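You operate a simulated robot arm through the tools that you are given. There is no shell and no other tool.

The job below is to be done with a simulated two-armed robot. You get a single attempt, and the scene is never put back.

JOB
Check the ring on the turntable and set the orange knob.
Fine: swing the steel arm on to it, press zero, turn the blue knob to its end and read the display; OK up to 0.05, else HOLD; leave the ring there and the arm away.

Only the result counts: the job must be done as asked and must still hold three seconds after the hand-in. Knocking over, shifting, dropping, spilling or breaking anything else fails it.

ROBOT AND FRAMES
Two 7-joint arms with two-finger parallel grippers on one trunk that stands fixed in place. Base frame: the origin is at the foot of the trunk, x ahead of it, y to its left, z up; the work surface is at about z = 0.91. Readings come in m, degrees, newtons and seconds.
The left shoulder is at [0.06, 0.143, 0.991], the right one opposite. With the tool pointing down near the work surface each hand reaches from about 0.32 to 0.74 m from the base axis, measured 20 degrees to its own side. Payload 1.57 kg a hand.
The tool frame of a hand sits at the grasp point between the pads (the TCP): z along the fingers, y along the line on which they close. The tips reach 0.03 m beyond it. Largest opening 0.11 m; finger width 0.024, thickness 0.012; the body of the gripper, 0.048 by 0.112 m, starts 0.078 m behind the TCP.
Orientation is told as [roll, pitch, yaw] about the base's x, y, z axes, in that order, counted from this pose: with the fingers straight down and closing along the base's y, the tool's x points along the base's -x, its y along +y and its z along -z.

CONTROLS
- The arms move only by the tool apply_moves. It takes "left_deltas", "right_deltas" or both (then of equal length, played together; a hand with none holds still); each is one flat list of numbers, 7 for each row, row after row: the shift along the base's x, y, z in m, then the turn, a rotation vector about the base's x, y, z in degrees, then the opening, from 0 (shut) to 1 (fully open). In form: [x, y, z, wx, wy, wz, jaw, x, y, z, wx, wy, wz, jaw, ...]. A call has 1 to 20 rows; each row shifts and turns the commanded pose from where the row before left it. A row lasts 0.2 s, in which the tool goes at most 0.05 m and 8.6 degrees; a call with a longer step from one row to the next is refused whole, and so is a gripper value outside its range. A pose out of reach is approached as far as the arm can. The call stops where the force on the tool passes 40 N (or 10 N more than at its start, if that is more) or the arm is blocked; 0.2 s more then pass. Each finger travels about 0.045 m/s and halts on what it meets, pressing with about 23 N; the grip force reading is that of the motor and also rises with nothing between the fingers. The clock runs only during rows and for 0.2 s after the last one: add rows that do not move to give the fingers time. The reply holds the time, the measured pose of the TCP, the force on the tool along the base axes, the opening and the grip force, in the units named above and with some noise, with the torque about the TCP (base axes, N m) and any sound that the robot's microphone picked up.
- Cameras (640 x 400 px; columns grow to the right, rows downward): "scene" is now at [0.0557, -0.0031, 1.6084]; the picture's right is [0.02, -1.00, 0.00], its down [-0.75, -0.01, -0.66] and it looks along [0.66, 0.01, -0.75] (base axes); focal length 331 px, centre (320, 200). "left" rides on the left gripper at [0.07, -0.016, -0.141] in its tool frame; the picture's right is [0.23, 0.97, 0.00], its down [-0.85, 0.20, -0.48] and it looks along [-0.47, 0.11, 0.88] (tool axes); focal length 222 px, centre (320, 200). "right" rides on the right gripper at [0.07, 0.016, -0.141] in its tool frame; the picture's right is [-0.23, 0.97, 0.00], its down [-0.85, -0.20, -0.48] and it looks along [-0.47, -0.11, 0.88] (tool axes); focal length 222 px, centre (320, 200). There is no depth. A picture from a camera that has moved, and an enlarged one, comes with that camera's place and axes in the base frame and with its lens. The place of the scene camera against the robot may be out by one fixed shift of up to 0.018 m in any direction.
- camera(camera): a new picture of that camera. It takes no simulated time.
- slide_trunk(by): slides the trunk up (or, below 0, down) by that many m; the arms and the scene camera ride with it, the base frame stays. It gives what a move gives, with no picture.
- pan_tilt(pan, tilt): turns the head with the scene camera to pan (to the left, within 86 degrees either way) and tilt (down, from -29 to 69), counted from straight ahead of the robot. It gives what a move gives.
- inspect(camera, box): a new picture of the part [left, top, right, bottom] of that camera's present view, enlarged. It takes no simulated time.
- hand_in(): hands the job in; it is judged then, once.

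Nothing tells you positions but the pictures and the camera data. Unless the task says otherwise, let go and move clear before handing in.

The tools are called after ">>>" as a command line: name --argument value ..., lists and objects as JSON in quotes. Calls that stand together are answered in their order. apply_moves: Moves the arms, as the interface text tells. Its arguments: {"type":"object","properties":{"left_deltas":{"type":"array"},"right_deltas":{"type":"array"}},"required":[]} The other tools are called the same way: slide_trunk (by) moves the trunk up or down; pan_tilt (pan, tilt) turns the head that bears the scene camera; camera (camera) takes a picture; inspect (camera, box) takes an enlarged picture of a part of a camera's view; hand_in () hands the job in.

At the start:

```text
clock: 0.0
left_ee_pos: [0.4424, 0.1292, 1.1777]
left_tool_rot: [0.0, 0.0, 0.0]
left_force: [0.4, 0.7, -0.3]
left_wrist_torque: [0.0, 0.03, 0.0]
left_gripper_width: 0.1097
left_finger_force: 0.1
right_ee_pos: [0.474, -0.2527, 1.1783]
right_tool_rot: [-0.1, -0.1, 0.0]
right_force: [0.4, 0.6, 0.4]
right_wrist_torque: [-0.02, -0.01, -0.02]
right_gripper_width: 0.1097
right_finger_force: 0.0
trunk travel left (down, up): [-0.59, 0.0]
head pan, tilt (commanded): [1.0, 48.7]
```

scene: 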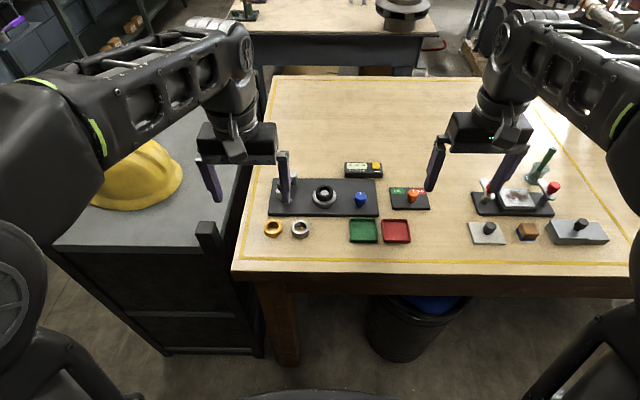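
right: 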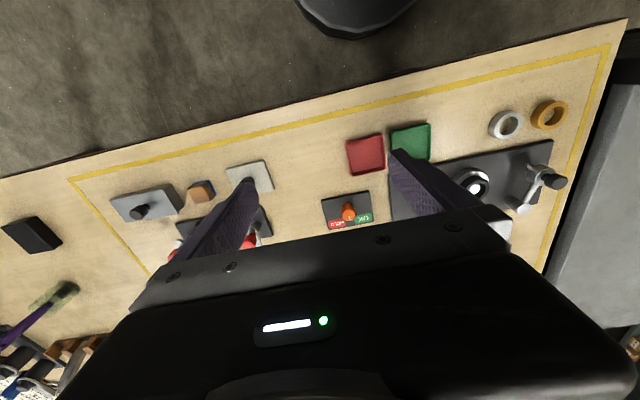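
left: 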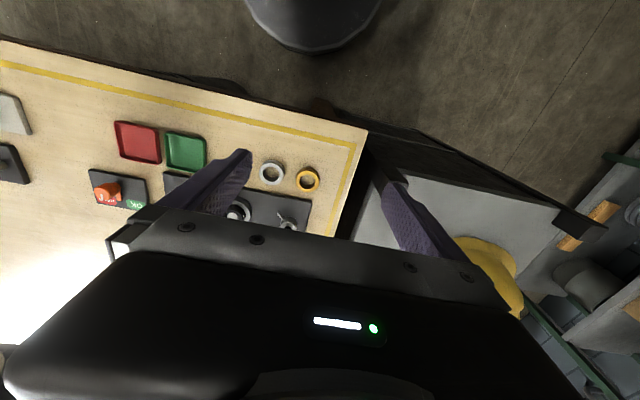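

I see a dark plate with a turntable and ring, a steel arm at its left, a blue knob at its right, a display box behind, and an orange knob between OK/HOLD marks. I'll look closer before moving anything.

>>> inspect --camera "scene" --box '[250, 150, 450, 260]'

>>> inspect --camera "scene" --box '[260, 155, 350, 220]'

>>> inspect --camera "scene" --box '[335, 155, 445, 220]'

>>> inspect --camera "left" --box '[80, 110, 360, 250]'

>>> inspect --camera "right" --box '[300, 90, 600, 250]'

```text
3.20 times, centred on (350, 205) of scene
camera zoom: at [0.0557, -0.0031, 1.6084], right [0.02, -1.0, 0.0], down [-0.75, -0.01, -0.66], along [0.66, 0.01, -0.75], focal length 1060 px, centre (224, 184)
```

zoom: 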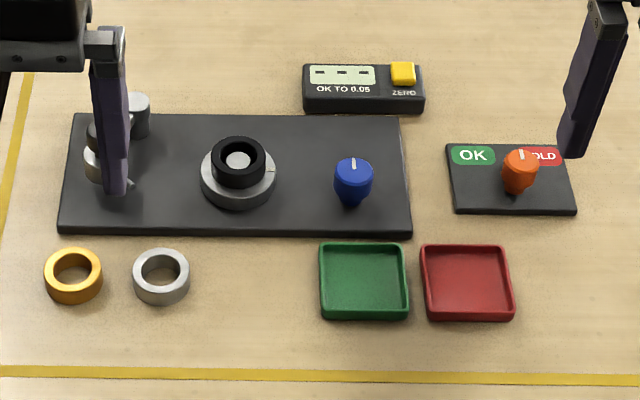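

```text
6.15 times, centred on (305, 188) of scene
camera zoom: at [0.0557, -0.0031, 1.6084], right [0.02, -1.0, 0.0], down [-0.75, -0.01, -0.66], along [0.66, 0.01, -0.75], focal length 2039 px, centre (412, 277)
```

zoom: 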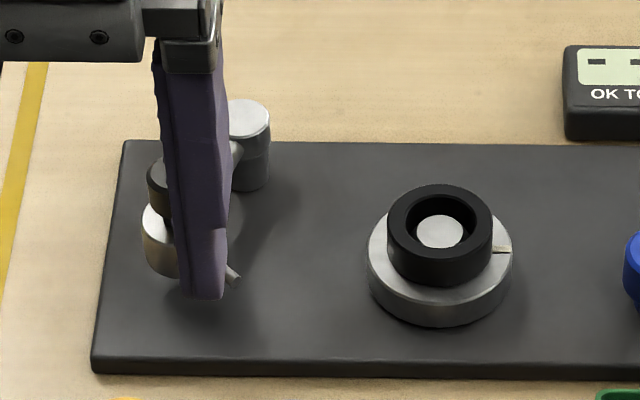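

```text
5.82 times, centred on (390, 188) of scene
camera zoom: at [0.0557, -0.0031, 1.6084], right [0.02, -1.0, 0.0], down [-0.75, -0.01, -0.66], along [0.66, 0.01, -0.75], focal length 1928 px, centre (-87, 273)
```

zoom: 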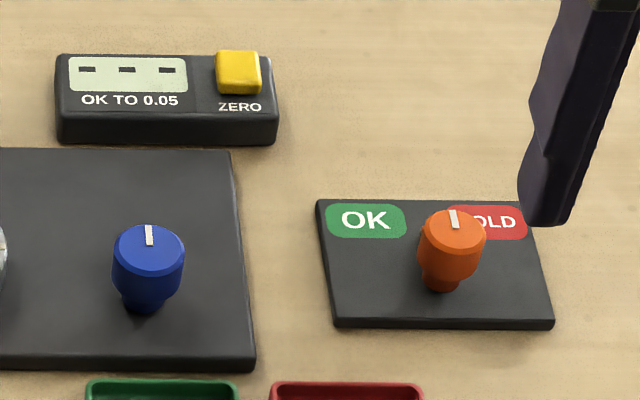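

```text
2.29 times, centred on (220, 180) of left
camera zoom: at [0.3733, 0.1134, 1.3186], right [-0.23, 0.97, 0.0], down [0.85, 0.2, 0.48], along [0.47, 0.11, -0.88], focal length 508 px, centre (549, 246)
```

zoom: 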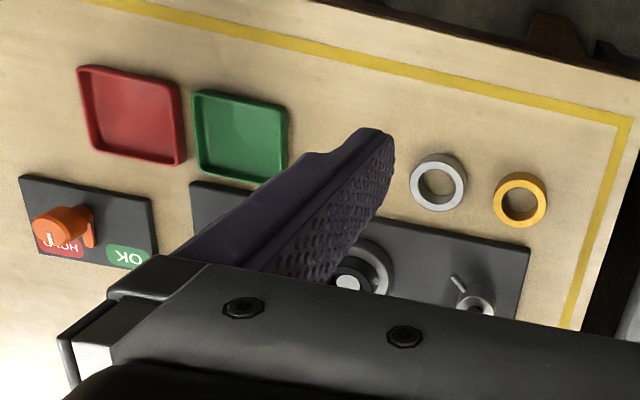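

```text
2.13 times, centred on (450, 170) of right
camera zoom: at [0.4053, -0.2368, 1.3204], right [0.23, 0.97, 0.0], down [0.85, -0.2, 0.48], along [0.47, -0.11, -0.88], focal length 474 px, centre (43, 264)
```

zoom: 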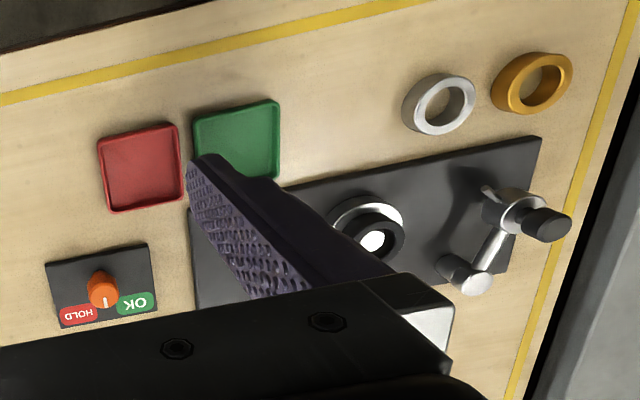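

The steel arm is hidden behind the left gripper. I'll take the left hand back and aside, well above everything, to see it.

>>> apply_moves --left_deltas '[-0.03, 0.03, 0.03, 0, 0, 0, 1, -0.03, 0.03, 0.02, 0, 0, 0, 1, -0.03, 0.03, 0, 0, 0, 0, 1, -0.02, 0.03, 0, 0, 0, 0, 1]' --right_deltas '[-0.03, -0.03, 0.02, 0, 0, 0, 1, -0.03, -0.03, 0.02, 0, 0, 0, 1, -0.03, -0.03, 0, 0, 0, 0, 1, 0, 0, 0, 0, 0, 0, 1]'

>>> camera --camera "scene"

>>> camera --camera "left"

>>> camera --camera "right"

>>> inspect --camera "scene" --box '[260, 155, 350, 220]'

```text
refused: row 1 steps farther than a row can; nothing moved
```

```text
taken
camera scene: at [0.0557, -0.0031, 1.6084], right [0.02, -1.0, 0.0], down [-0.75, -0.01, -0.66], along [0.66, 0.01, -0.75], focal length 331 px, centre (320, 200)
```

scene: 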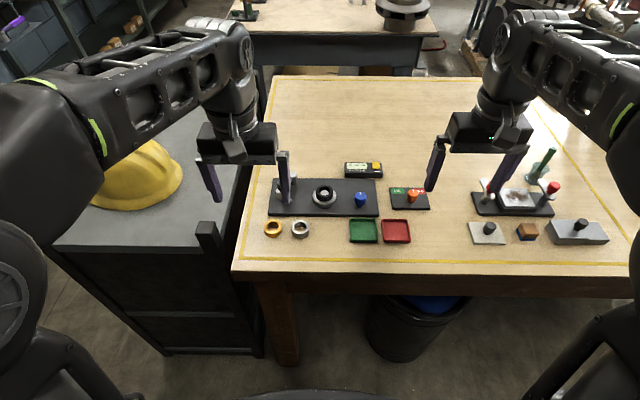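

```text
taken
camera left: at [0.3733, 0.1134, 1.3186], right [-0.23, 0.97, 0.0], down [0.85, 0.2, 0.48], along [0.47, 0.11, -0.88], focal length 222 px, centre (320, 200)
```

left: 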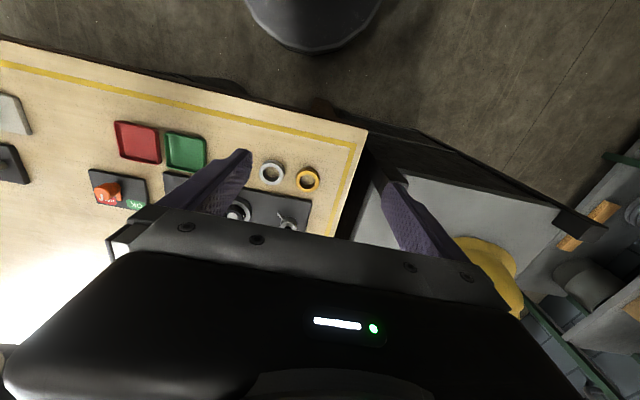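

```text
taken
camera right: at [0.4053, -0.2368, 1.3204], right [0.23, 0.97, 0.0], down [0.85, -0.2, 0.48], along [0.47, -0.11, -0.88], focal length 222 px, centre (320, 200)
```

right: 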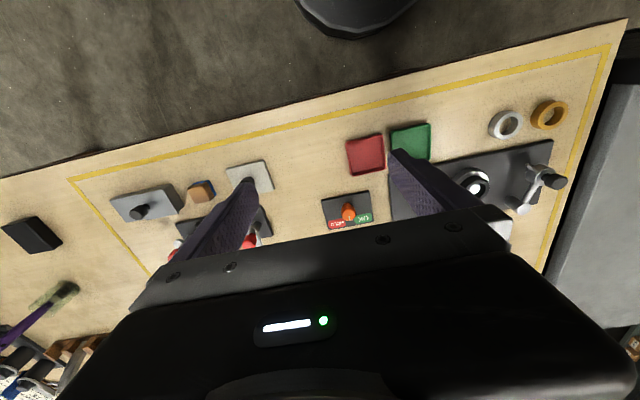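

```text
6.15 times, centred on (305, 188) of scene
camera zoom: at [0.0557, -0.0031, 1.6084], right [0.02, -1.0, 0.0], down [-0.75, -0.01, -0.66], along [0.66, 0.01, -0.75], focal length 2039 px, centre (412, 277)
```

zoom: 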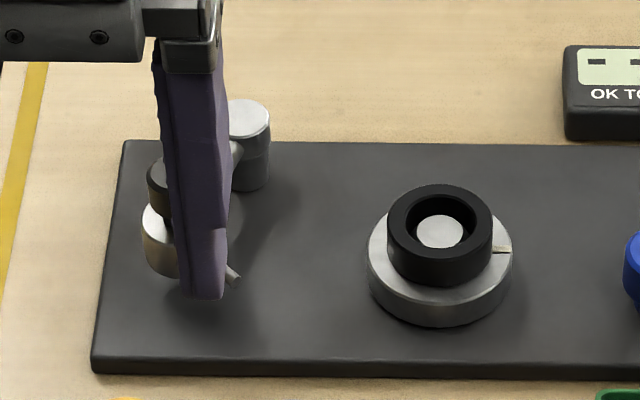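

The step was too long and was refused, with nothing moved. I'll send the same withdrawal in smaller steps.

>>> apply_moves --left_deltas '[-0.025, 0.025, 0.02, 0, 0, 0, 1, -0.025, 0.025, 0.02, 0, 0, 0, 1, -0.025, 0.025, 0, 0, 0, 0, 1, -0.025, 0.025, 0, 0, 0, 0, 1]' --right_deltas '[-0.025, -0.025, 0.02, 0, 0, 0, 1, -0.025, -0.025, 0.02, 0, 0, 0, 1, -0.025, -0.025, 0, 0, 0, 0, 1, 0, 0, 0, 0, 0, 0, 1]'

>>> camera --camera "scene"

>>> camera --camera "left"

>>> camera --camera "right"

>>> inspect --camera "scene" --box '[260, 155, 350, 220]'

```text
clock: 1.0
left_ee_pos: [0.375, 0.2013, 1.1901]
left_tool_rot: [0.0, 0.0, -0.1]
left_force: [-0.7, 0.7, -0.2]
left_wrist_torque: [-0.07, 0.04, 0.0]
left_gripper_width: 0.11
left_finger_force: 0.0
left hand out of reach, approached as far as the arm can: row 1, 2
right_ee_pos: [0.444, -0.2824, 1.1826]
right_tool_rot: [-0.2, -0.1, -0.1]
right_force: [0.4, 0.2, -0.1]
right_wrist_torque: [-0.02, 0.03, -0.01]
right_gripper_width: 0.11
right_finger_force: 0.1
right hand out of reach, approached as far as the arm can: row 1, 2
trunk travel left (down, up): [-0.59, 0.0]
head pan, tilt (commanded): [1.0, 48.7]
```

```text
taken
camera scene: at [0.0565, -0.0011, 1.6083], right [0.02, -1.0, 0.0], down [-0.75, -0.01, -0.66], along [0.66, 0.01, -0.75], focal length 331 px, centre (320, 200)
```

scene: 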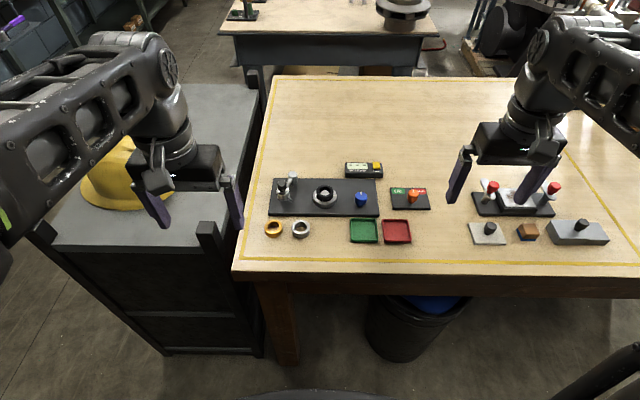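

```text
taken
camera left: at [0.3059, 0.1844, 1.3304], right [-0.23, 0.97, 0.0], down [0.86, 0.2, 0.48], along [0.47, 0.11, -0.88], focal length 222 px, centre (320, 200)
```

left: 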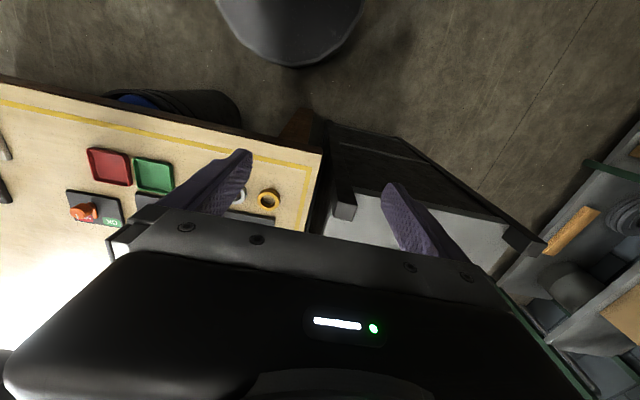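

```text
taken
camera right: at [0.3736, -0.2663, 1.3254], right [0.23, 0.97, 0.0], down [0.85, -0.2, 0.48], along [0.47, -0.11, -0.88], focal length 222 px, centre (320, 200)
```

right: 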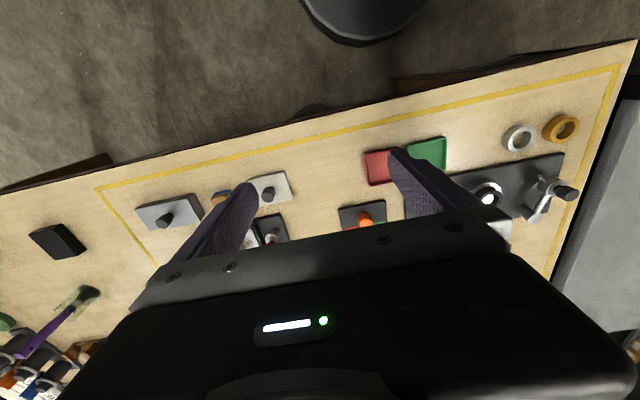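

```text
6.15 times, centred on (305, 188) of scene
camera zoom: at [0.0565, -0.0011, 1.6083], right [0.02, -1.0, 0.0], down [-0.75, -0.01, -0.66], along [0.66, 0.01, -0.75], focal length 2039 px, centre (412, 277)
```

zoom: 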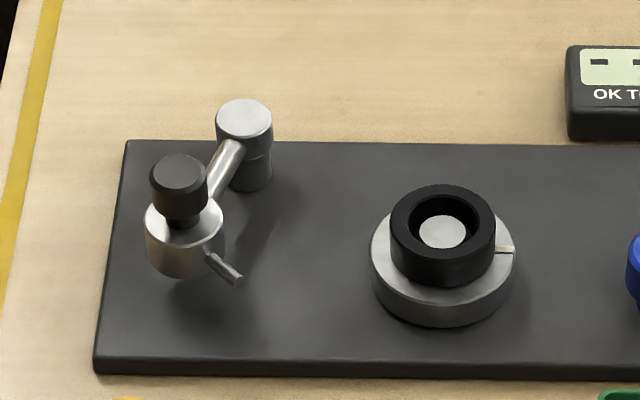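

The steel arm's pivot post is about (0.72, 0.09) and the arm is swung left, away from the ring (about (0.65, 0.0)). I'll bring the left hand over, still high, for a better wrist-camera view.

>>> apply_moves --left_deltas '[0.024, -0.025, -0.007, 0, 0, 0, 1, 0.024, -0.025, -0.007, 0, 0, 0, 1, 0.024, -0.025, -0.007, 0, 0, 0, 1, 0.024, -0.025, -0.007, 0, 0, 0, 1, 0.024, -0.025, -0.007, 0, 0, 0, 1, 0.024, -0.025, -0.007, 0, 0, 0, 1]'

>>> camera --camera "left"

>>> camera --camera "scene"

```text
clock: 2.4
left_ee_pos: [0.5194, 0.0468, 1.1508]
left_tool_rot: [-0.1, 0.1, 0.0]
left_force: [-0.8, 0.1, 0.1]
left_wrist_torque: [0.03, 0.04, 0.01]
left_gripper_width: 0.11
left_finger_force: 0.0
right_ee_pos: [0.4446, -0.2849, 1.1827]
right_tool_rot: [0.1, -0.1, 0.1]
right_force: [-0.2, 0.5, -0.3]
right_wrist_torque: [0.01, 0.01, 0.01]
right_gripper_width: 0.1102
right_finger_force: 0.1
trunk travel left (down, up): [-0.59, 0.0]
head pan, tilt (commanded): [1.0, 48.7]
```

```text
taken
camera left: at [0.4492, 0.0306, 1.2905], right [-0.23, 0.97, 0.0], down [0.86, 0.2, 0.48], along [0.47, 0.11, -0.88], focal length 222 px, centre (320, 200)
```

left: 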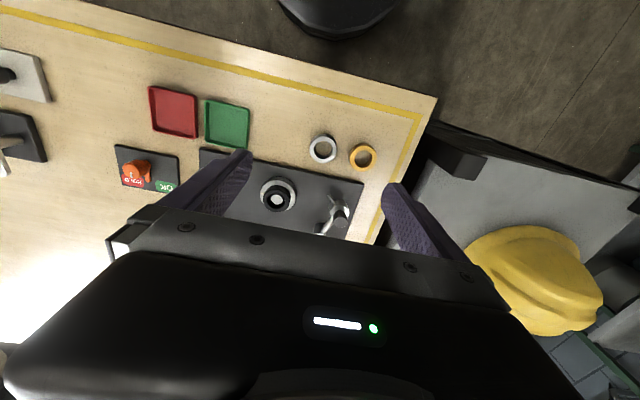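

```text
taken
camera scene: at [0.0568, -0.0038, 1.6083], right [0.02, -1.0, 0.0], down [-0.75, -0.01, -0.66], along [0.66, 0.01, -0.75], focal length 331 px, centre (320, 200)
```

scene: 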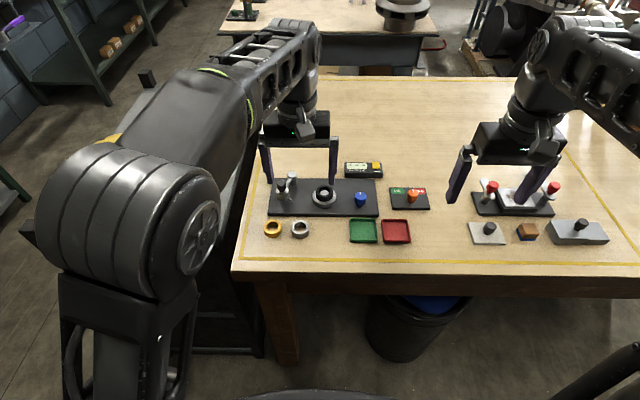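

The left wrist camera now sees the turntable and the steel arm; I'll enlarge it for measuring.

>>> inspect --camera "left" --box '[230, 130, 390, 240]'

>>> inspect --camera "right" --box '[450, 110, 610, 230]'

>>> inspect --camera "left" --box '[100, 80, 260, 210]'

```text
3.64 times, centred on (310, 185) of left
camera zoom: at [0.4492, 0.0306, 1.2905], right [-0.23, 0.97, 0.0], down [0.86, 0.2, 0.48], along [0.47, 0.11, -0.88], focal length 808 px, centre (356, 254)
```

zoom: 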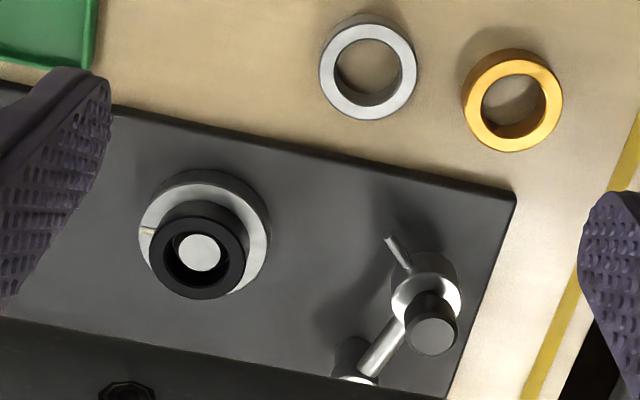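

```text
3.33 times, centred on (530, 170) of right
camera zoom: at [0.374, -0.2685, 1.3249], right [0.23, 0.97, 0.0], down [0.85, -0.2, 0.48], along [0.47, -0.11, -0.88], focal length 740 px, centre (-380, 300)
```

zoom: 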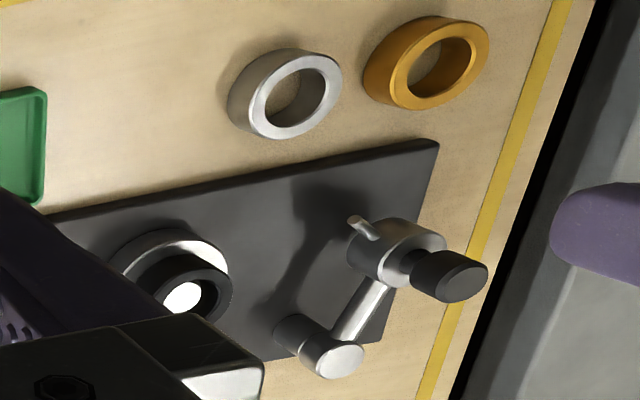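

```text
3.08 times, centred on (180, 145) of left
camera zoom: at [0.4492, 0.0306, 1.2905], right [-0.23, 0.97, 0.0], down [0.86, 0.2, 0.48], along [0.47, 0.11, -0.88], focal length 684 px, centre (751, 369)
```

zoom: 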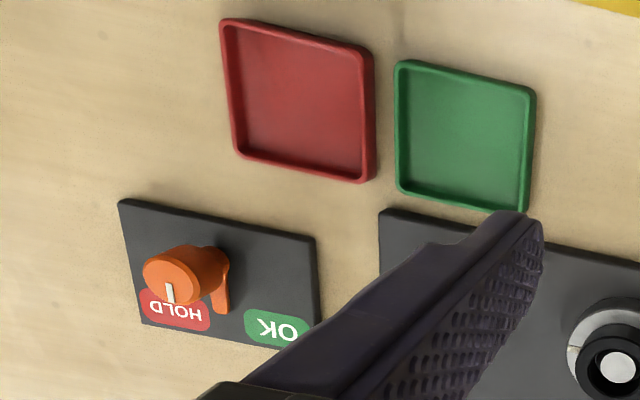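

From the two wrist views I get: arm pivot about (0.711, 0.093), its black knob top about (0.643, 0.112, 0.988), stylus tip about (0.619, 0.086, 0.951), and ring centre about (0.648, 0.001) with radius 0.023. That means a swing of about 44° toward −y. I'll put the left hand above the black knob and bring the right hand over to look at the blue and orange knobs.

>>> apply_moves --left_deltas '[0.0247, 0.013, -0.01, 0, 0, 0, 0.5, 0.0247, 0.013, -0.01, 0, 0, 0, 0.5, 0.0247, 0.013, -0.01, 0, 0, 0, 0.5, 0.0247, 0.013, -0.01, 0, 0, 0, 0.5, 0.0247, 0.013, -0.01, 0, 0, 0, 0.5]' --right_deltas '[0.015, 0.033, -0.0065, 0, 0, 0, 1, 0.015, 0.033, -0.0065, 0, 0, 0, 1, 0.015, 0.033, -0.0065, 0, 0, 0, 1, 0.015, 0.033, -0.0065, 0, 0, 0, 1, 0.015, 0.033, -0.0065, 0, 0, 0, 1]'

>>> camera --camera "right"

>>> camera --camera "left"

>>> camera --camera "scene"

```text
clock: 3.6
left_ee_pos: [0.5761, 0.0794, 1.1267]
left_tool_rot: [-0.2, -0.2, 0.0]
left_force: [-0.6, 0.0, 0.1]
left_wrist_torque: [0.0, -0.01, 0.02]
left_gripper_width: 0.0548
left_finger_force: 0.2
left hand out of reach, approached as far as the arm can: row 3, 4, 5
right_ee_pos: [0.5204, -0.1173, 1.149]
right_tool_rot: [0.0, -0.1, -0.1]
right_force: [0.0, 0.5, 0.2]
right_wrist_torque: [0.02, 0.03, -0.01]
right_gripper_width: 0.11
right_finger_force: 0.0
trunk travel left (down, up): [-0.59, 0.0]
head pan, tilt (commanded): [1.0, 48.7]
```

```text
taken
camera right: at [0.4505, -0.102, 1.2923], right [0.23, 0.97, 0.0], down [0.85, -0.2, 0.48], along [0.47, -0.11, -0.88], focal length 222 px, centre (320, 200)
```

right: 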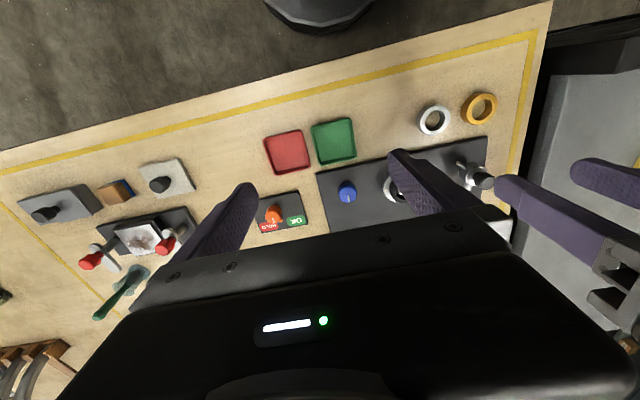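

```text
taken
camera left: at [0.5058, 0.0629, 1.2666], right [-0.23, 0.97, 0.0], down [0.85, 0.2, 0.48], along [0.47, 0.11, -0.88], focal length 222 px, centre (320, 200)
```

left: 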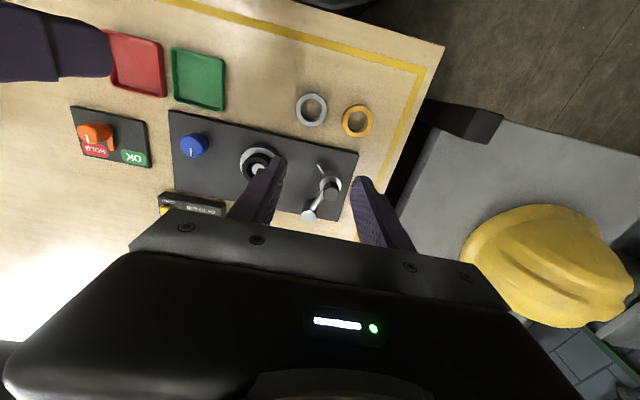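

```text
taken
camera scene: at [0.0565, -0.0023, 1.6083], right [0.02, -1.0, 0.0], down [-0.75, -0.01, -0.66], along [0.66, 0.01, -0.75], focal length 331 px, centre (320, 200)
```

scene: 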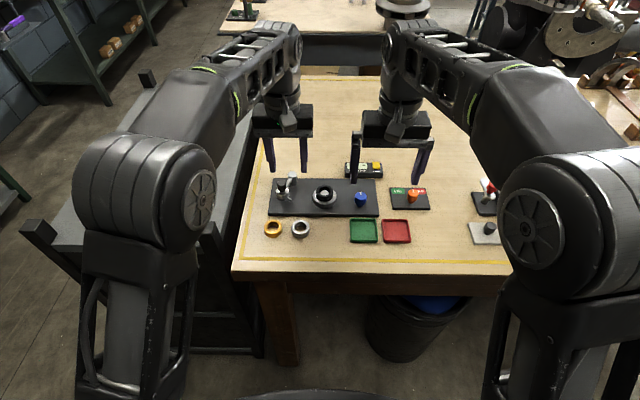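

The left hand is limited in reach when high; lower down it will reach farther. Both wrist cameras now see the knobs, so I'll enlarge those views for measuring.

>>> inspect --camera "right" --box '[240, 140, 400, 240]'

>>> inspect --camera "left" --box '[60, 90, 220, 220]'

>>> inspect --camera "left" --box '[230, 130, 390, 240]'

>>> inspect --camera "scene" --box '[335, 155, 445, 220]'

```text
4.00 times, centred on (320, 190) of right
camera zoom: at [0.4505, -0.102, 1.2923], right [0.23, 0.97, 0.0], down [0.85, -0.2, 0.48], along [0.47, -0.11, -0.88], focal length 888 px, centre (320, 240)
```

zoom: 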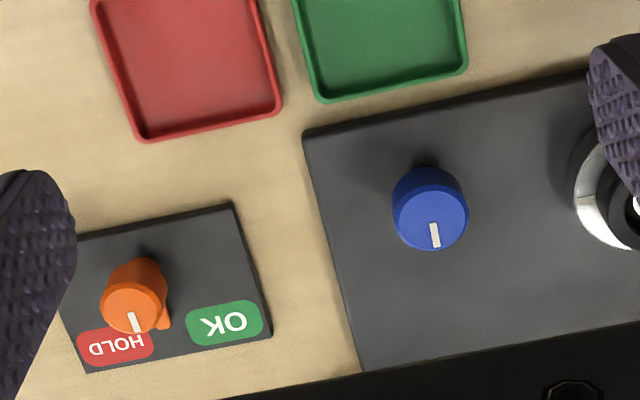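

```text
3.08 times, centred on (140, 155) of left
camera zoom: at [0.5058, 0.0629, 1.2666], right [-0.23, 0.97, 0.0], down [0.85, 0.2, 0.48], along [0.47, 0.11, -0.88], focal length 684 px, centre (874, 338)
```

zoom: 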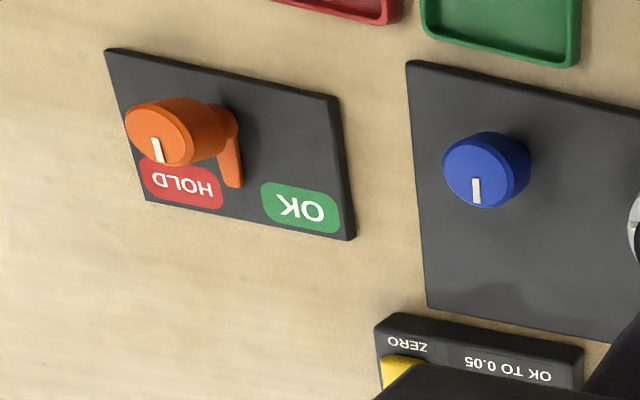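

```text
3.64 times, centred on (310, 185) of left
camera zoom: at [0.5058, 0.0629, 1.2666], right [-0.23, 0.97, 0.0], down [0.85, 0.2, 0.48], along [0.47, 0.11, -0.88], focal length 808 px, centre (356, 254)
```

zoom: 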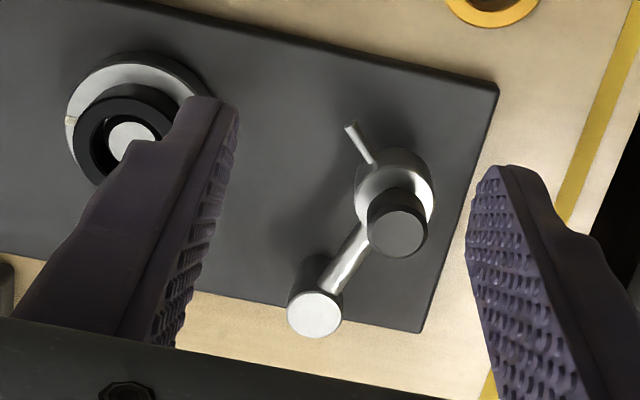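

```text
5.82 times, centred on (390, 188) of scene
camera zoom: at [0.0565, -0.0023, 1.6083], right [0.02, -1.0, 0.0], down [-0.75, -0.01, -0.66], along [0.66, 0.01, -0.75], focal length 1928 px, centre (-87, 273)
```

zoom: 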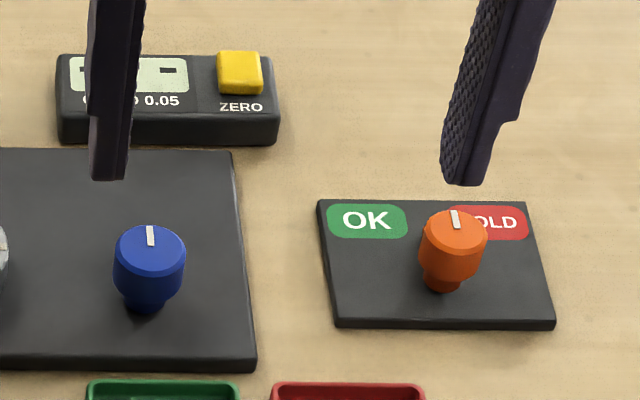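

Measured: blue knob top about (0.632, −0.096, 0.956), orange knob top about (0.648, −0.236, 0.952) with its tab pointing between HOLD and OK, and the ZERO button at roughly (0.77, −0.15). I'll bring the left hand down to just above the steel arm's black knob and check the centring.

>>> apply_moves --left_deltas '[0, 0, -0.035, 0, 0, 0, 0.5, 0, 0, -0.035, 0, 0, 0, 0.5, 0.0222, 0.011, 0, 0, 0, 0, 0.5, 0.0222, 0.011, 0, 0, 0, 0, 0.5, 0.0222, 0.011, 0, 0, 0, 0, 0.5, 0, 0, -0.025, 0, 0, 0, 0.5]'

>>> camera --camera "left"

>>> inspect --camera "scene" --box '[230, 130, 430, 250]'

>>> camera --camera "right"

```text
clock: 5.0
left_ee_pos: [0.6412, 0.1112, 1.0325]
left_tool_rot: [0.0, -0.1, 0.0]
left_force: [0.5, 1.4, -0.3]
left_wrist_torque: [-0.03, 0.01, -0.03]
left_gripper_width: 0.0553
left_finger_force: 0.1
right_ee_pos: [0.52, -0.12, 1.15]
right_tool_rot: [0.0, -0.1, -0.1]
right_force: [0.5, -0.6, -0.5]
right_wrist_torque: [-0.02, 0.06, 0.01]
right_gripper_width: 0.1102
right_finger_force: 0.0
trunk travel left (down, up): [-0.59, 0.0]
head pan, tilt (commanded): [1.0, 48.7]
```

```text
taken
camera left: at [0.571, 0.0953, 1.1725], right [-0.23, 0.97, 0.0], down [0.85, 0.2, 0.48], along [0.47, 0.11, -0.88], focal length 222 px, centre (320, 200)
```

left: 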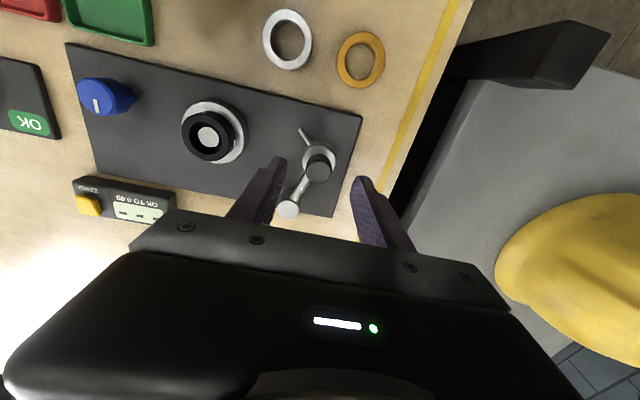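

```text
3.20 times, centred on (330, 190) of scene
camera zoom: at [0.0556, -0.0033, 1.6084], right [0.02, -1.0, 0.0], down [-0.75, -0.01, -0.66], along [0.66, 0.01, -0.75], focal length 1060 px, centre (288, 232)
```

zoom: 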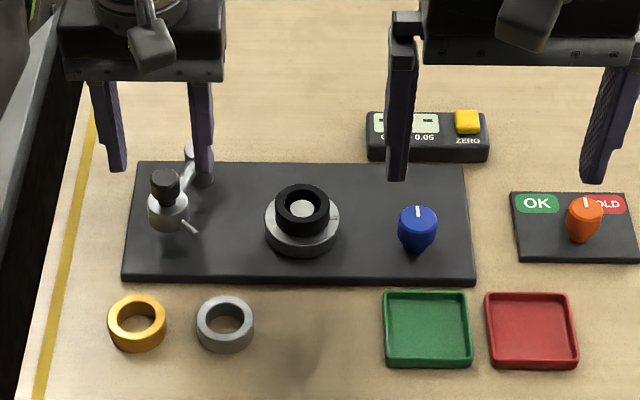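

```text
taken
camera right: at [0.4495, -0.1033, 1.2927], right [0.23, 0.97, 0.0], down [0.85, -0.2, 0.48], along [0.47, -0.11, -0.88], focal length 222 px, centre (320, 200)
```

right: 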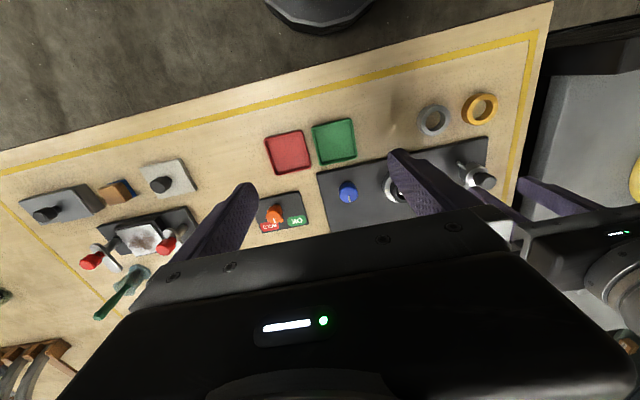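

I'll zoom in on the knob between the fingers to check the offset.

>>> inspect --camera "left" --box '[230, 110, 400, 230]'

>>> inspect --camera "left" --box '[60, 160, 200, 240]'

```text
3.33 times, centred on (315, 170) of left
camera zoom: at [0.571, 0.0953, 1.1725], right [-0.23, 0.97, 0.0], down [0.85, 0.2, 0.48], along [0.47, 0.11, -0.88], focal length 740 px, centre (337, 300)
```

zoom: 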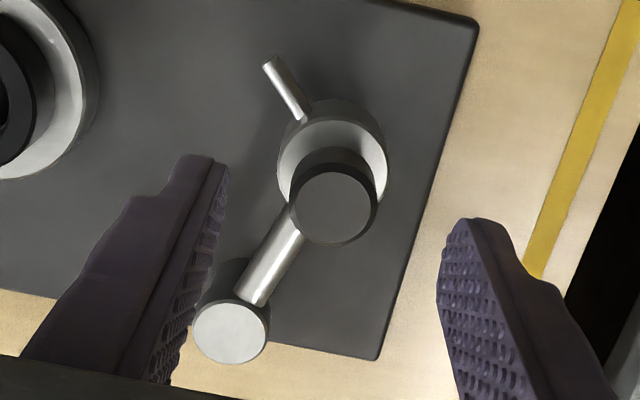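

```text
4.57 times, centred on (130, 200) of left
camera zoom: at [0.571, 0.0953, 1.1725], right [-0.23, 0.97, 0.0], down [0.85, 0.2, 0.48], along [0.47, 0.11, -0.88], focal length 1015 px, centre (1189, 200)
```

zoom: 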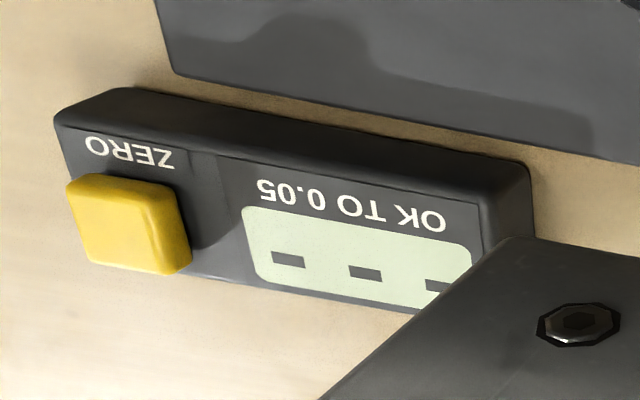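

The knob is centred between the fingers, and from both views the ZERO button is about (0.773, −0.152, 0.935). I'll lower the left hand so the tips straddle the knob, then narrow the gap loosely around it.

>>> apply_moves --left_deltas '[0, 0, -0.016, 0, 0, 0, 0.5, 0, 0, -0.016, 0, 0, 0, 0.5, 0, 0, 0, 0, 0, 0, 0.3, 0, 0, 0, 0, 0, 0, 0.3]'

>>> inspect --camera "left" --box '[230, 90, 400, 230]'

>>> inspect --camera "scene" --box '[240, 140, 400, 230]'

```text
clock: 6.0
left_ee_pos: [0.6417, 0.1113, 0.9997]
left_tool_rot: [-0.1, 0.0, 0.1]
left_force: [-0.1, -0.9, -0.1]
left_wrist_torque: [-0.03, 0.0, -0.01]
left_gripper_width: 0.033
left_finger_force: 0.0
right_ee_pos: [0.5202, -0.1188, 1.1496]
right_tool_rot: [0.0, -0.1, 0.0]
right_force: [0.3, 0.0, 0.4]
right_wrist_torque: [0.01, 0.0, -0.01]
right_gripper_width: 0.1102
right_finger_force: 0.0
trunk travel left (down, up): [-0.59, 0.0]
head pan, tilt (commanded): [1.0, 48.7]
```

```text
2.86 times, centred on (315, 160) of left
camera zoom: at [0.5716, 0.0953, 1.1401], right [-0.23, 0.97, 0.0], down [0.85, 0.2, 0.48], along [0.47, 0.11, -0.88], focal length 635 px, centre (334, 314)
```

zoom: 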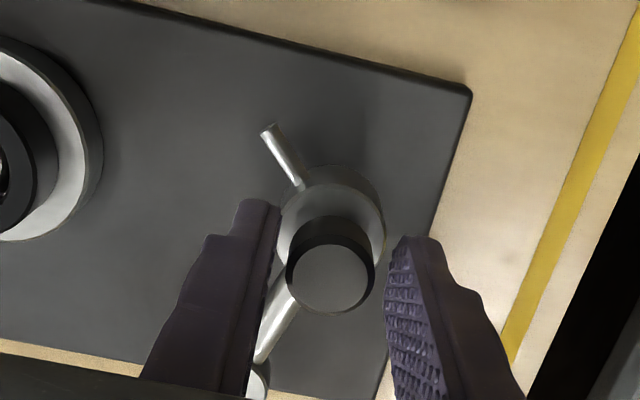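

```text
4.00 times, centred on (320, 185) of scene
camera zoom: at [0.0559, -0.0031, 1.6083], right [0.02, -1.0, 0.0], down [-0.75, -0.01, -0.66], along [0.66, 0.01, -0.75], focal length 1326 px, centre (320, 260)
```

zoom: 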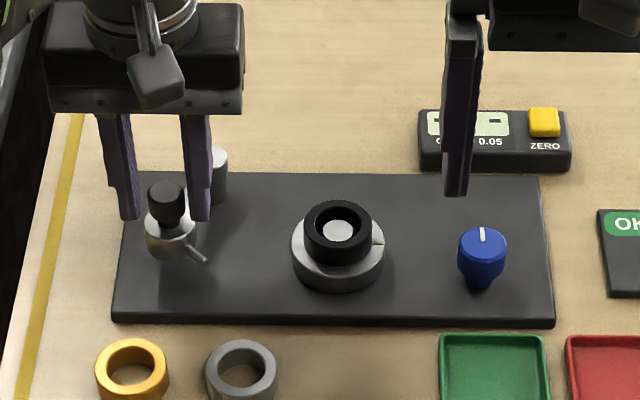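

The fingers straddle the knob with about 4 mm slack each side. I'll push the arm gently toward the ring while moving the right hand aside so the display is visible.

>>> apply_moves --left_deltas '[-0.001, -0.01, 0, 0, 0, 0, 0.3, -0.001, -0.01, 0, 0, 0, 0, 0.3, 0, -0.01, 0, 0, 0, 0, 0.3]' --right_deltas '[0, -0.035, 0, 0, 0, 0, 1, 0, -0.035, 0, 0, 0, 0, 1, 0, -0.03, 0, 0, 0, 0, 1]'

>>> inspect --camera "scene" --box '[240, 140, 400, 230]'

>>> inspect --camera "left" --box '[190, 70, 400, 230]'

```text
clock: 6.8
left_ee_pos: [0.6393, 0.08, 1.0002]
left_tool_rot: [0.0, 0.0, 0.1]
left_force: [-0.1, 0.0, -0.5]
left_wrist_torque: [0.05, -0.06, 0.01]
left_gripper_width: 0.0329
left_finger_force: 0.1
right_ee_pos: [0.5202, -0.2204, 1.151]
right_tool_rot: [0.0, -0.2, 0.0]
right_force: [-0.1, 0.1, 0.5]
right_wrist_torque: [0.02, 0.01, 0.01]
right_gripper_width: 0.1098
right_finger_force: 0.0
trunk travel left (down, up): [-0.59, 0.0]
head pan, tilt (commanded): [1.0, 48.7]
```

```text
4.00 times, centred on (320, 185) of scene
camera zoom: at [0.0557, -0.0044, 1.6084], right [0.02, -1.0, 0.0], down [-0.75, -0.01, -0.66], along [0.66, 0.01, -0.75], focal length 1326 px, centre (320, 260)
```

zoom: 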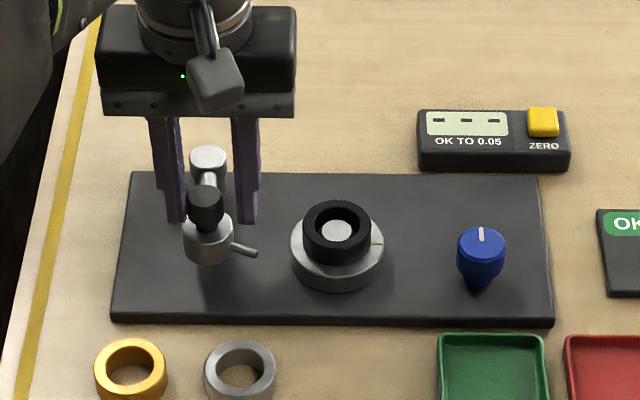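

```text
2.50 times, centred on (295, 150) of left
camera zoom: at [0.5697, 0.064, 1.14], right [-0.23, 0.97, 0.0], down [0.86, 0.2, 0.48], along [0.47, 0.11, -0.88], focal length 555 px, centre (382, 325)
```

zoom: 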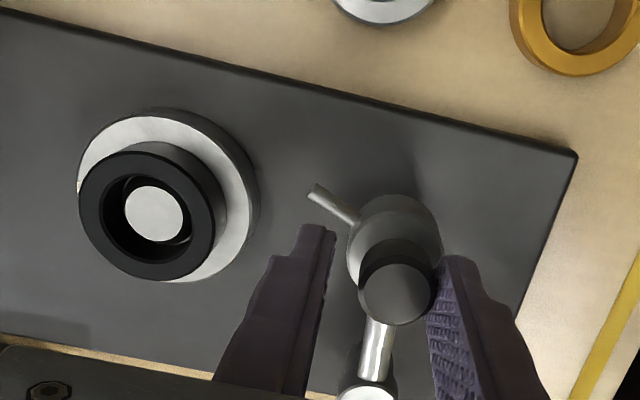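

The arm swings freely with almost no force. I'll continue in smaller steps toward the ring.

>>> apply_moves --left_deltas '[0, -0.008, 0, 0, 0, 0, 0.3, 0.002, -0.006, 0, 0, 0, 0, 0.3]'

>>> inspect --camera "scene" --box '[240, 140, 400, 230]'

>>> inspect --camera "left" --box '[190, 70, 400, 230]'

```text
clock: 7.4
left_ee_pos: [0.6422, 0.0689, 1.0]
left_tool_rot: [-0.1, 0.1, 0.0]
left_force: [0.7, 0.0, 0.1]
left_wrist_torque: [0.02, 0.0, -0.06]
left_gripper_width: 0.0333
left_finger_force: 0.0
right_ee_pos: [0.5197, -0.2198, 1.1505]
right_tool_rot: [0.0, -0.1, 0.1]
right_force: [-0.7, 1.0, 1.3]
right_wrist_torque: [-0.02, -0.01, 0.02]
right_gripper_width: 0.11
right_finger_force: 0.1
trunk travel left (down, up): [-0.59, 0.0]
head pan, tilt (commanded): [1.0, 48.7]
```

```text
4.00 times, centred on (320, 185) of scene
camera zoom: at [0.0559, -0.0029, 1.6084], right [0.02, -1.0, 0.0], down [-0.75, -0.01, -0.66], along [0.66, 0.01, -0.75], focal length 1326 px, centre (320, 260)
```

zoom: 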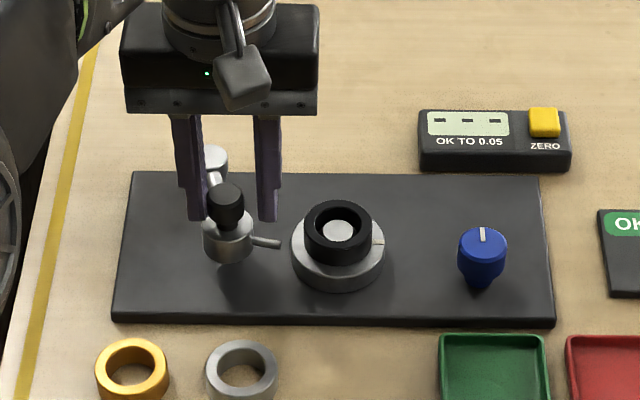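

```text
2.50 times, centred on (295, 150) of left
camera zoom: at [0.5719, 0.0516, 1.14], right [-0.23, 0.97, 0.0], down [0.85, 0.2, 0.48], along [0.47, 0.11, -0.88], focal length 555 px, centre (382, 325)
```

zoom: 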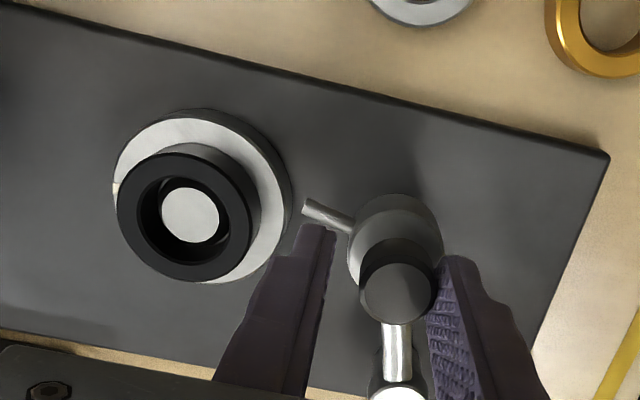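

The stylus is about 1 cm from the ring. I'll make a few finer steps.

>>> apply_moves --left_deltas '[0.0015, -0.004, 0, 0, 0, 0, 0.3, 0.0015, -0.003, 0, 0, 0, 0, 0.3]'

>>> inspect --camera "scene" --box '[240, 140, 400, 230]'

>>> inspect --camera "left" --box '[190, 70, 400, 230]'

```text
clock: 8.0
left_ee_pos: [0.6445, 0.0618, 1.0007]
left_tool_rot: [0.1, 0.0, 0.0]
left_force: [0.0, 0.3, 0.0]
left_wrist_torque: [-0.02, 0.02, 0.0]
left_gripper_width: 0.033
left_finger_force: 0.1
right_ee_pos: [0.5206, -0.2194, 1.1495]
right_tool_rot: [0.1, -0.1, -0.1]
right_force: [0.7, 1.1, -0.4]
right_wrist_torque: [-0.04, 0.0, 0.0]
right_gripper_width: 0.1099
right_finger_force: 0.1
trunk travel left (down, up): [-0.59, 0.0]
head pan, tilt (commanded): [1.0, 48.7]
```

```text
4.00 times, centred on (320, 185) of scene
camera zoom: at [0.0558, -0.0032, 1.6084], right [0.02, -1.0, 0.0], down [-0.75, -0.01, -0.66], along [0.66, 0.01, -0.75], focal length 1326 px, centre (320, 260)
```

zoom: 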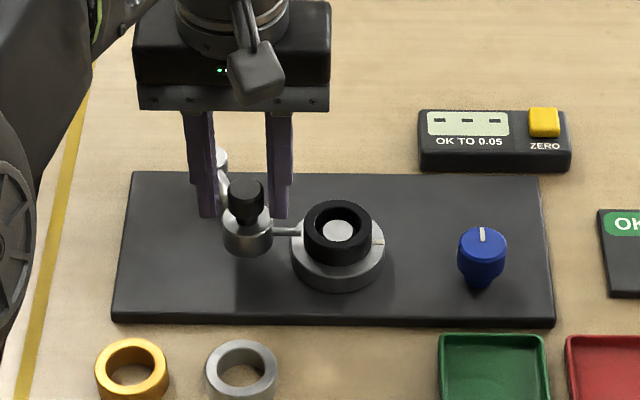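

```text
2.50 times, centred on (295, 150) of left
camera zoom: at [0.5746, 0.0444, 1.1404], right [-0.23, 0.97, 0.0], down [0.85, 0.2, 0.48], along [0.47, 0.11, -0.88], focal length 555 px, centre (382, 325)
```

zoom: 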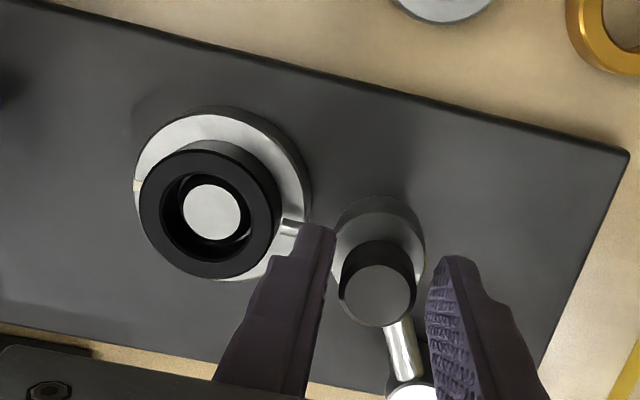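

The arm seems to have snapped forward by itself, with the knob now off the pushing finger and the stylus at the ring. I'll check the display closely.

>>> inspect --camera "scene" --box '[340, 158, 390, 182]'

>>> inspect --camera "scene" --box '[285, 165, 345, 205]'

>>> inspect --camera "left" --box '[230, 120, 330, 200]'

```text
12.80 times, centred on (365, 170) of scene
camera zoom: at [0.0558, -0.0032, 1.6084], right [0.02, -1.0, 0.0], down [-0.75, -0.01, -0.66], along [0.66, 0.01, -0.75], focal length 4242 px, centre (-256, 584)
```

zoom: 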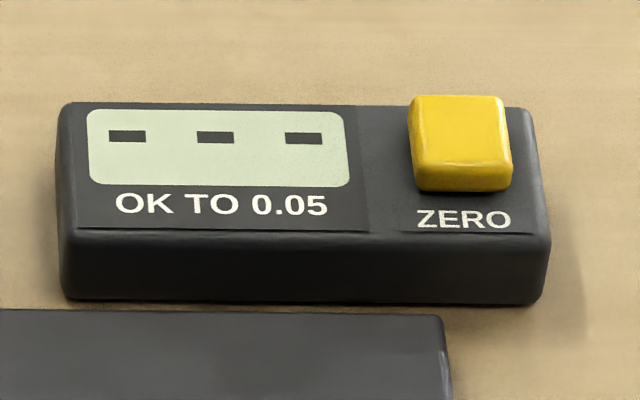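

```text
10.00 times, centred on (315, 185) of scene
camera zoom: at [0.0558, -0.0032, 1.6084], right [0.02, -1.0, 0.0], down [-0.75, -0.01, -0.66], along [0.66, 0.01, -0.75], focal length 3314 px, centre (370, 350)
```

zoom: 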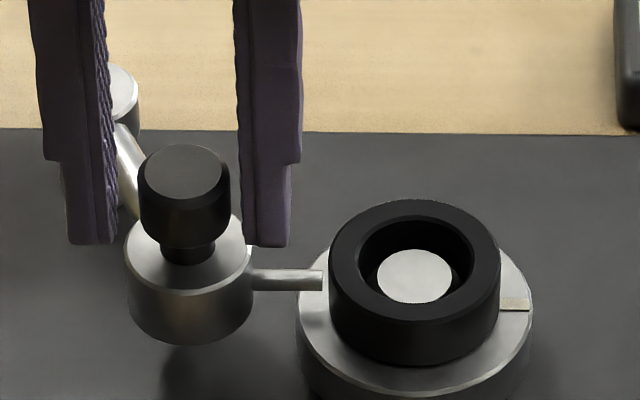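

```text
5.00 times, centred on (280, 160) of left
camera zoom: at [0.5746, 0.0444, 1.1404], right [-0.23, 0.97, 0.0], down [0.85, 0.2, 0.48], along [0.47, 0.11, -0.88], focal length 1111 px, centre (520, 400)
```

zoom: 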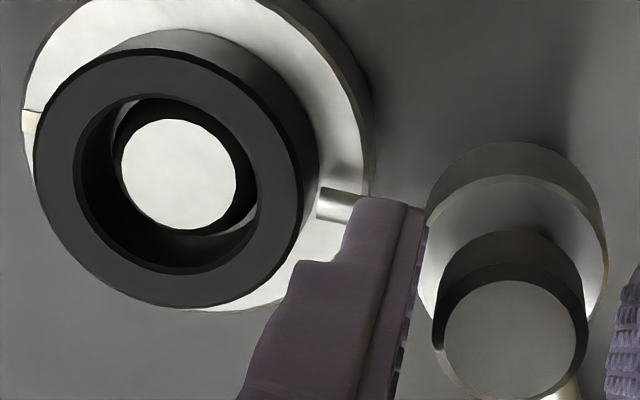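

The display still shows dashes and there's a small gap between stylus and ring. I'll push a little further.

>>> apply_moves --left_deltas '[0.001, -0.004, 0, 0, 0, 0, 0.3]'

>>> inspect --camera "scene" --box '[340, 158, 390, 182]'

>>> inspect --camera "scene" --box '[285, 165, 345, 205]'

>>> inspect --camera "left" --box '[230, 110, 350, 200]'

```text
clock: 8.4
left_ee_pos: [0.6444, 0.0571, 0.9996]
left_tool_rot: [-0.1, 0.0, 0.0]
left_force: [0.2, 0.3, -0.3]
left_wrist_torque: [0.0, -0.01, -0.01]
left_gripper_width: 0.0333
left_finger_force: 0.0
right_ee_pos: [0.5192, -0.2201, 1.1491]
right_tool_rot: [0.1, -0.1, 0.0]
right_force: [0.1, -0.5, -0.1]
right_wrist_torque: [0.0, -0.01, 0.02]
right_gripper_width: 0.1101
right_finger_force: 0.1
trunk travel left (down, up): [-0.59, 0.0]
head pan, tilt (commanded): [1.0, 48.7]
```

```text
12.80 times, centred on (365, 170) of scene
camera zoom: at [0.0559, -0.0033, 1.6084], right [0.02, -1.0, 0.0], down [-0.75, -0.01, -0.66], along [0.66, 0.01, -0.75], focal length 4242 px, centre (-256, 584)
```

zoom: 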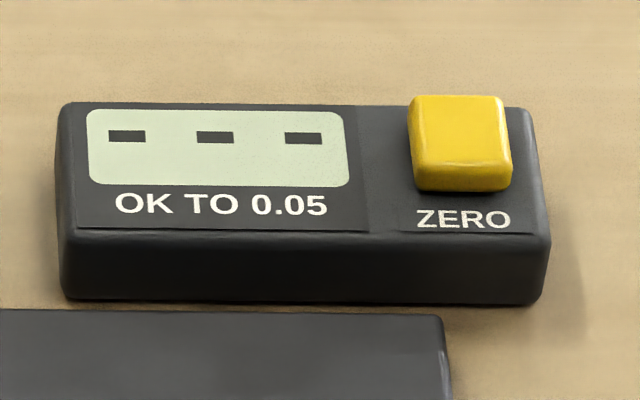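

```text
10.00 times, centred on (315, 185) of scene
camera zoom: at [0.0559, -0.0033, 1.6084], right [0.02, -1.0, 0.0], down [-0.75, -0.01, -0.66], along [0.66, 0.01, -0.75], focal length 3314 px, centre (370, 350)
```

zoom: 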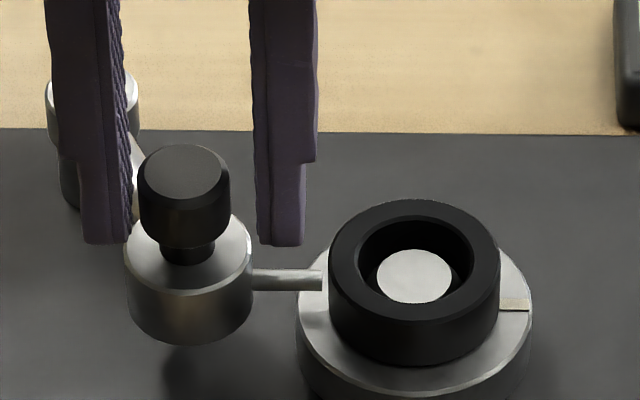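

```text
4.44 times, centred on (290, 155) of left
camera zoom: at [0.5754, 0.0405, 1.1401], right [-0.23, 0.97, 0.0], down [0.86, 0.2, 0.48], along [0.47, 0.11, -0.88], focal length 987 px, centre (453, 400)
```

zoom: 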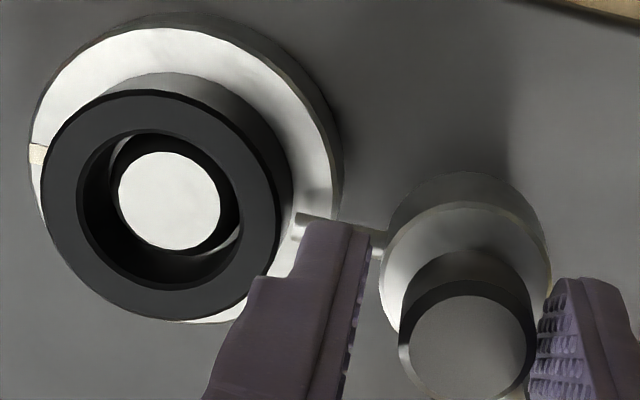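

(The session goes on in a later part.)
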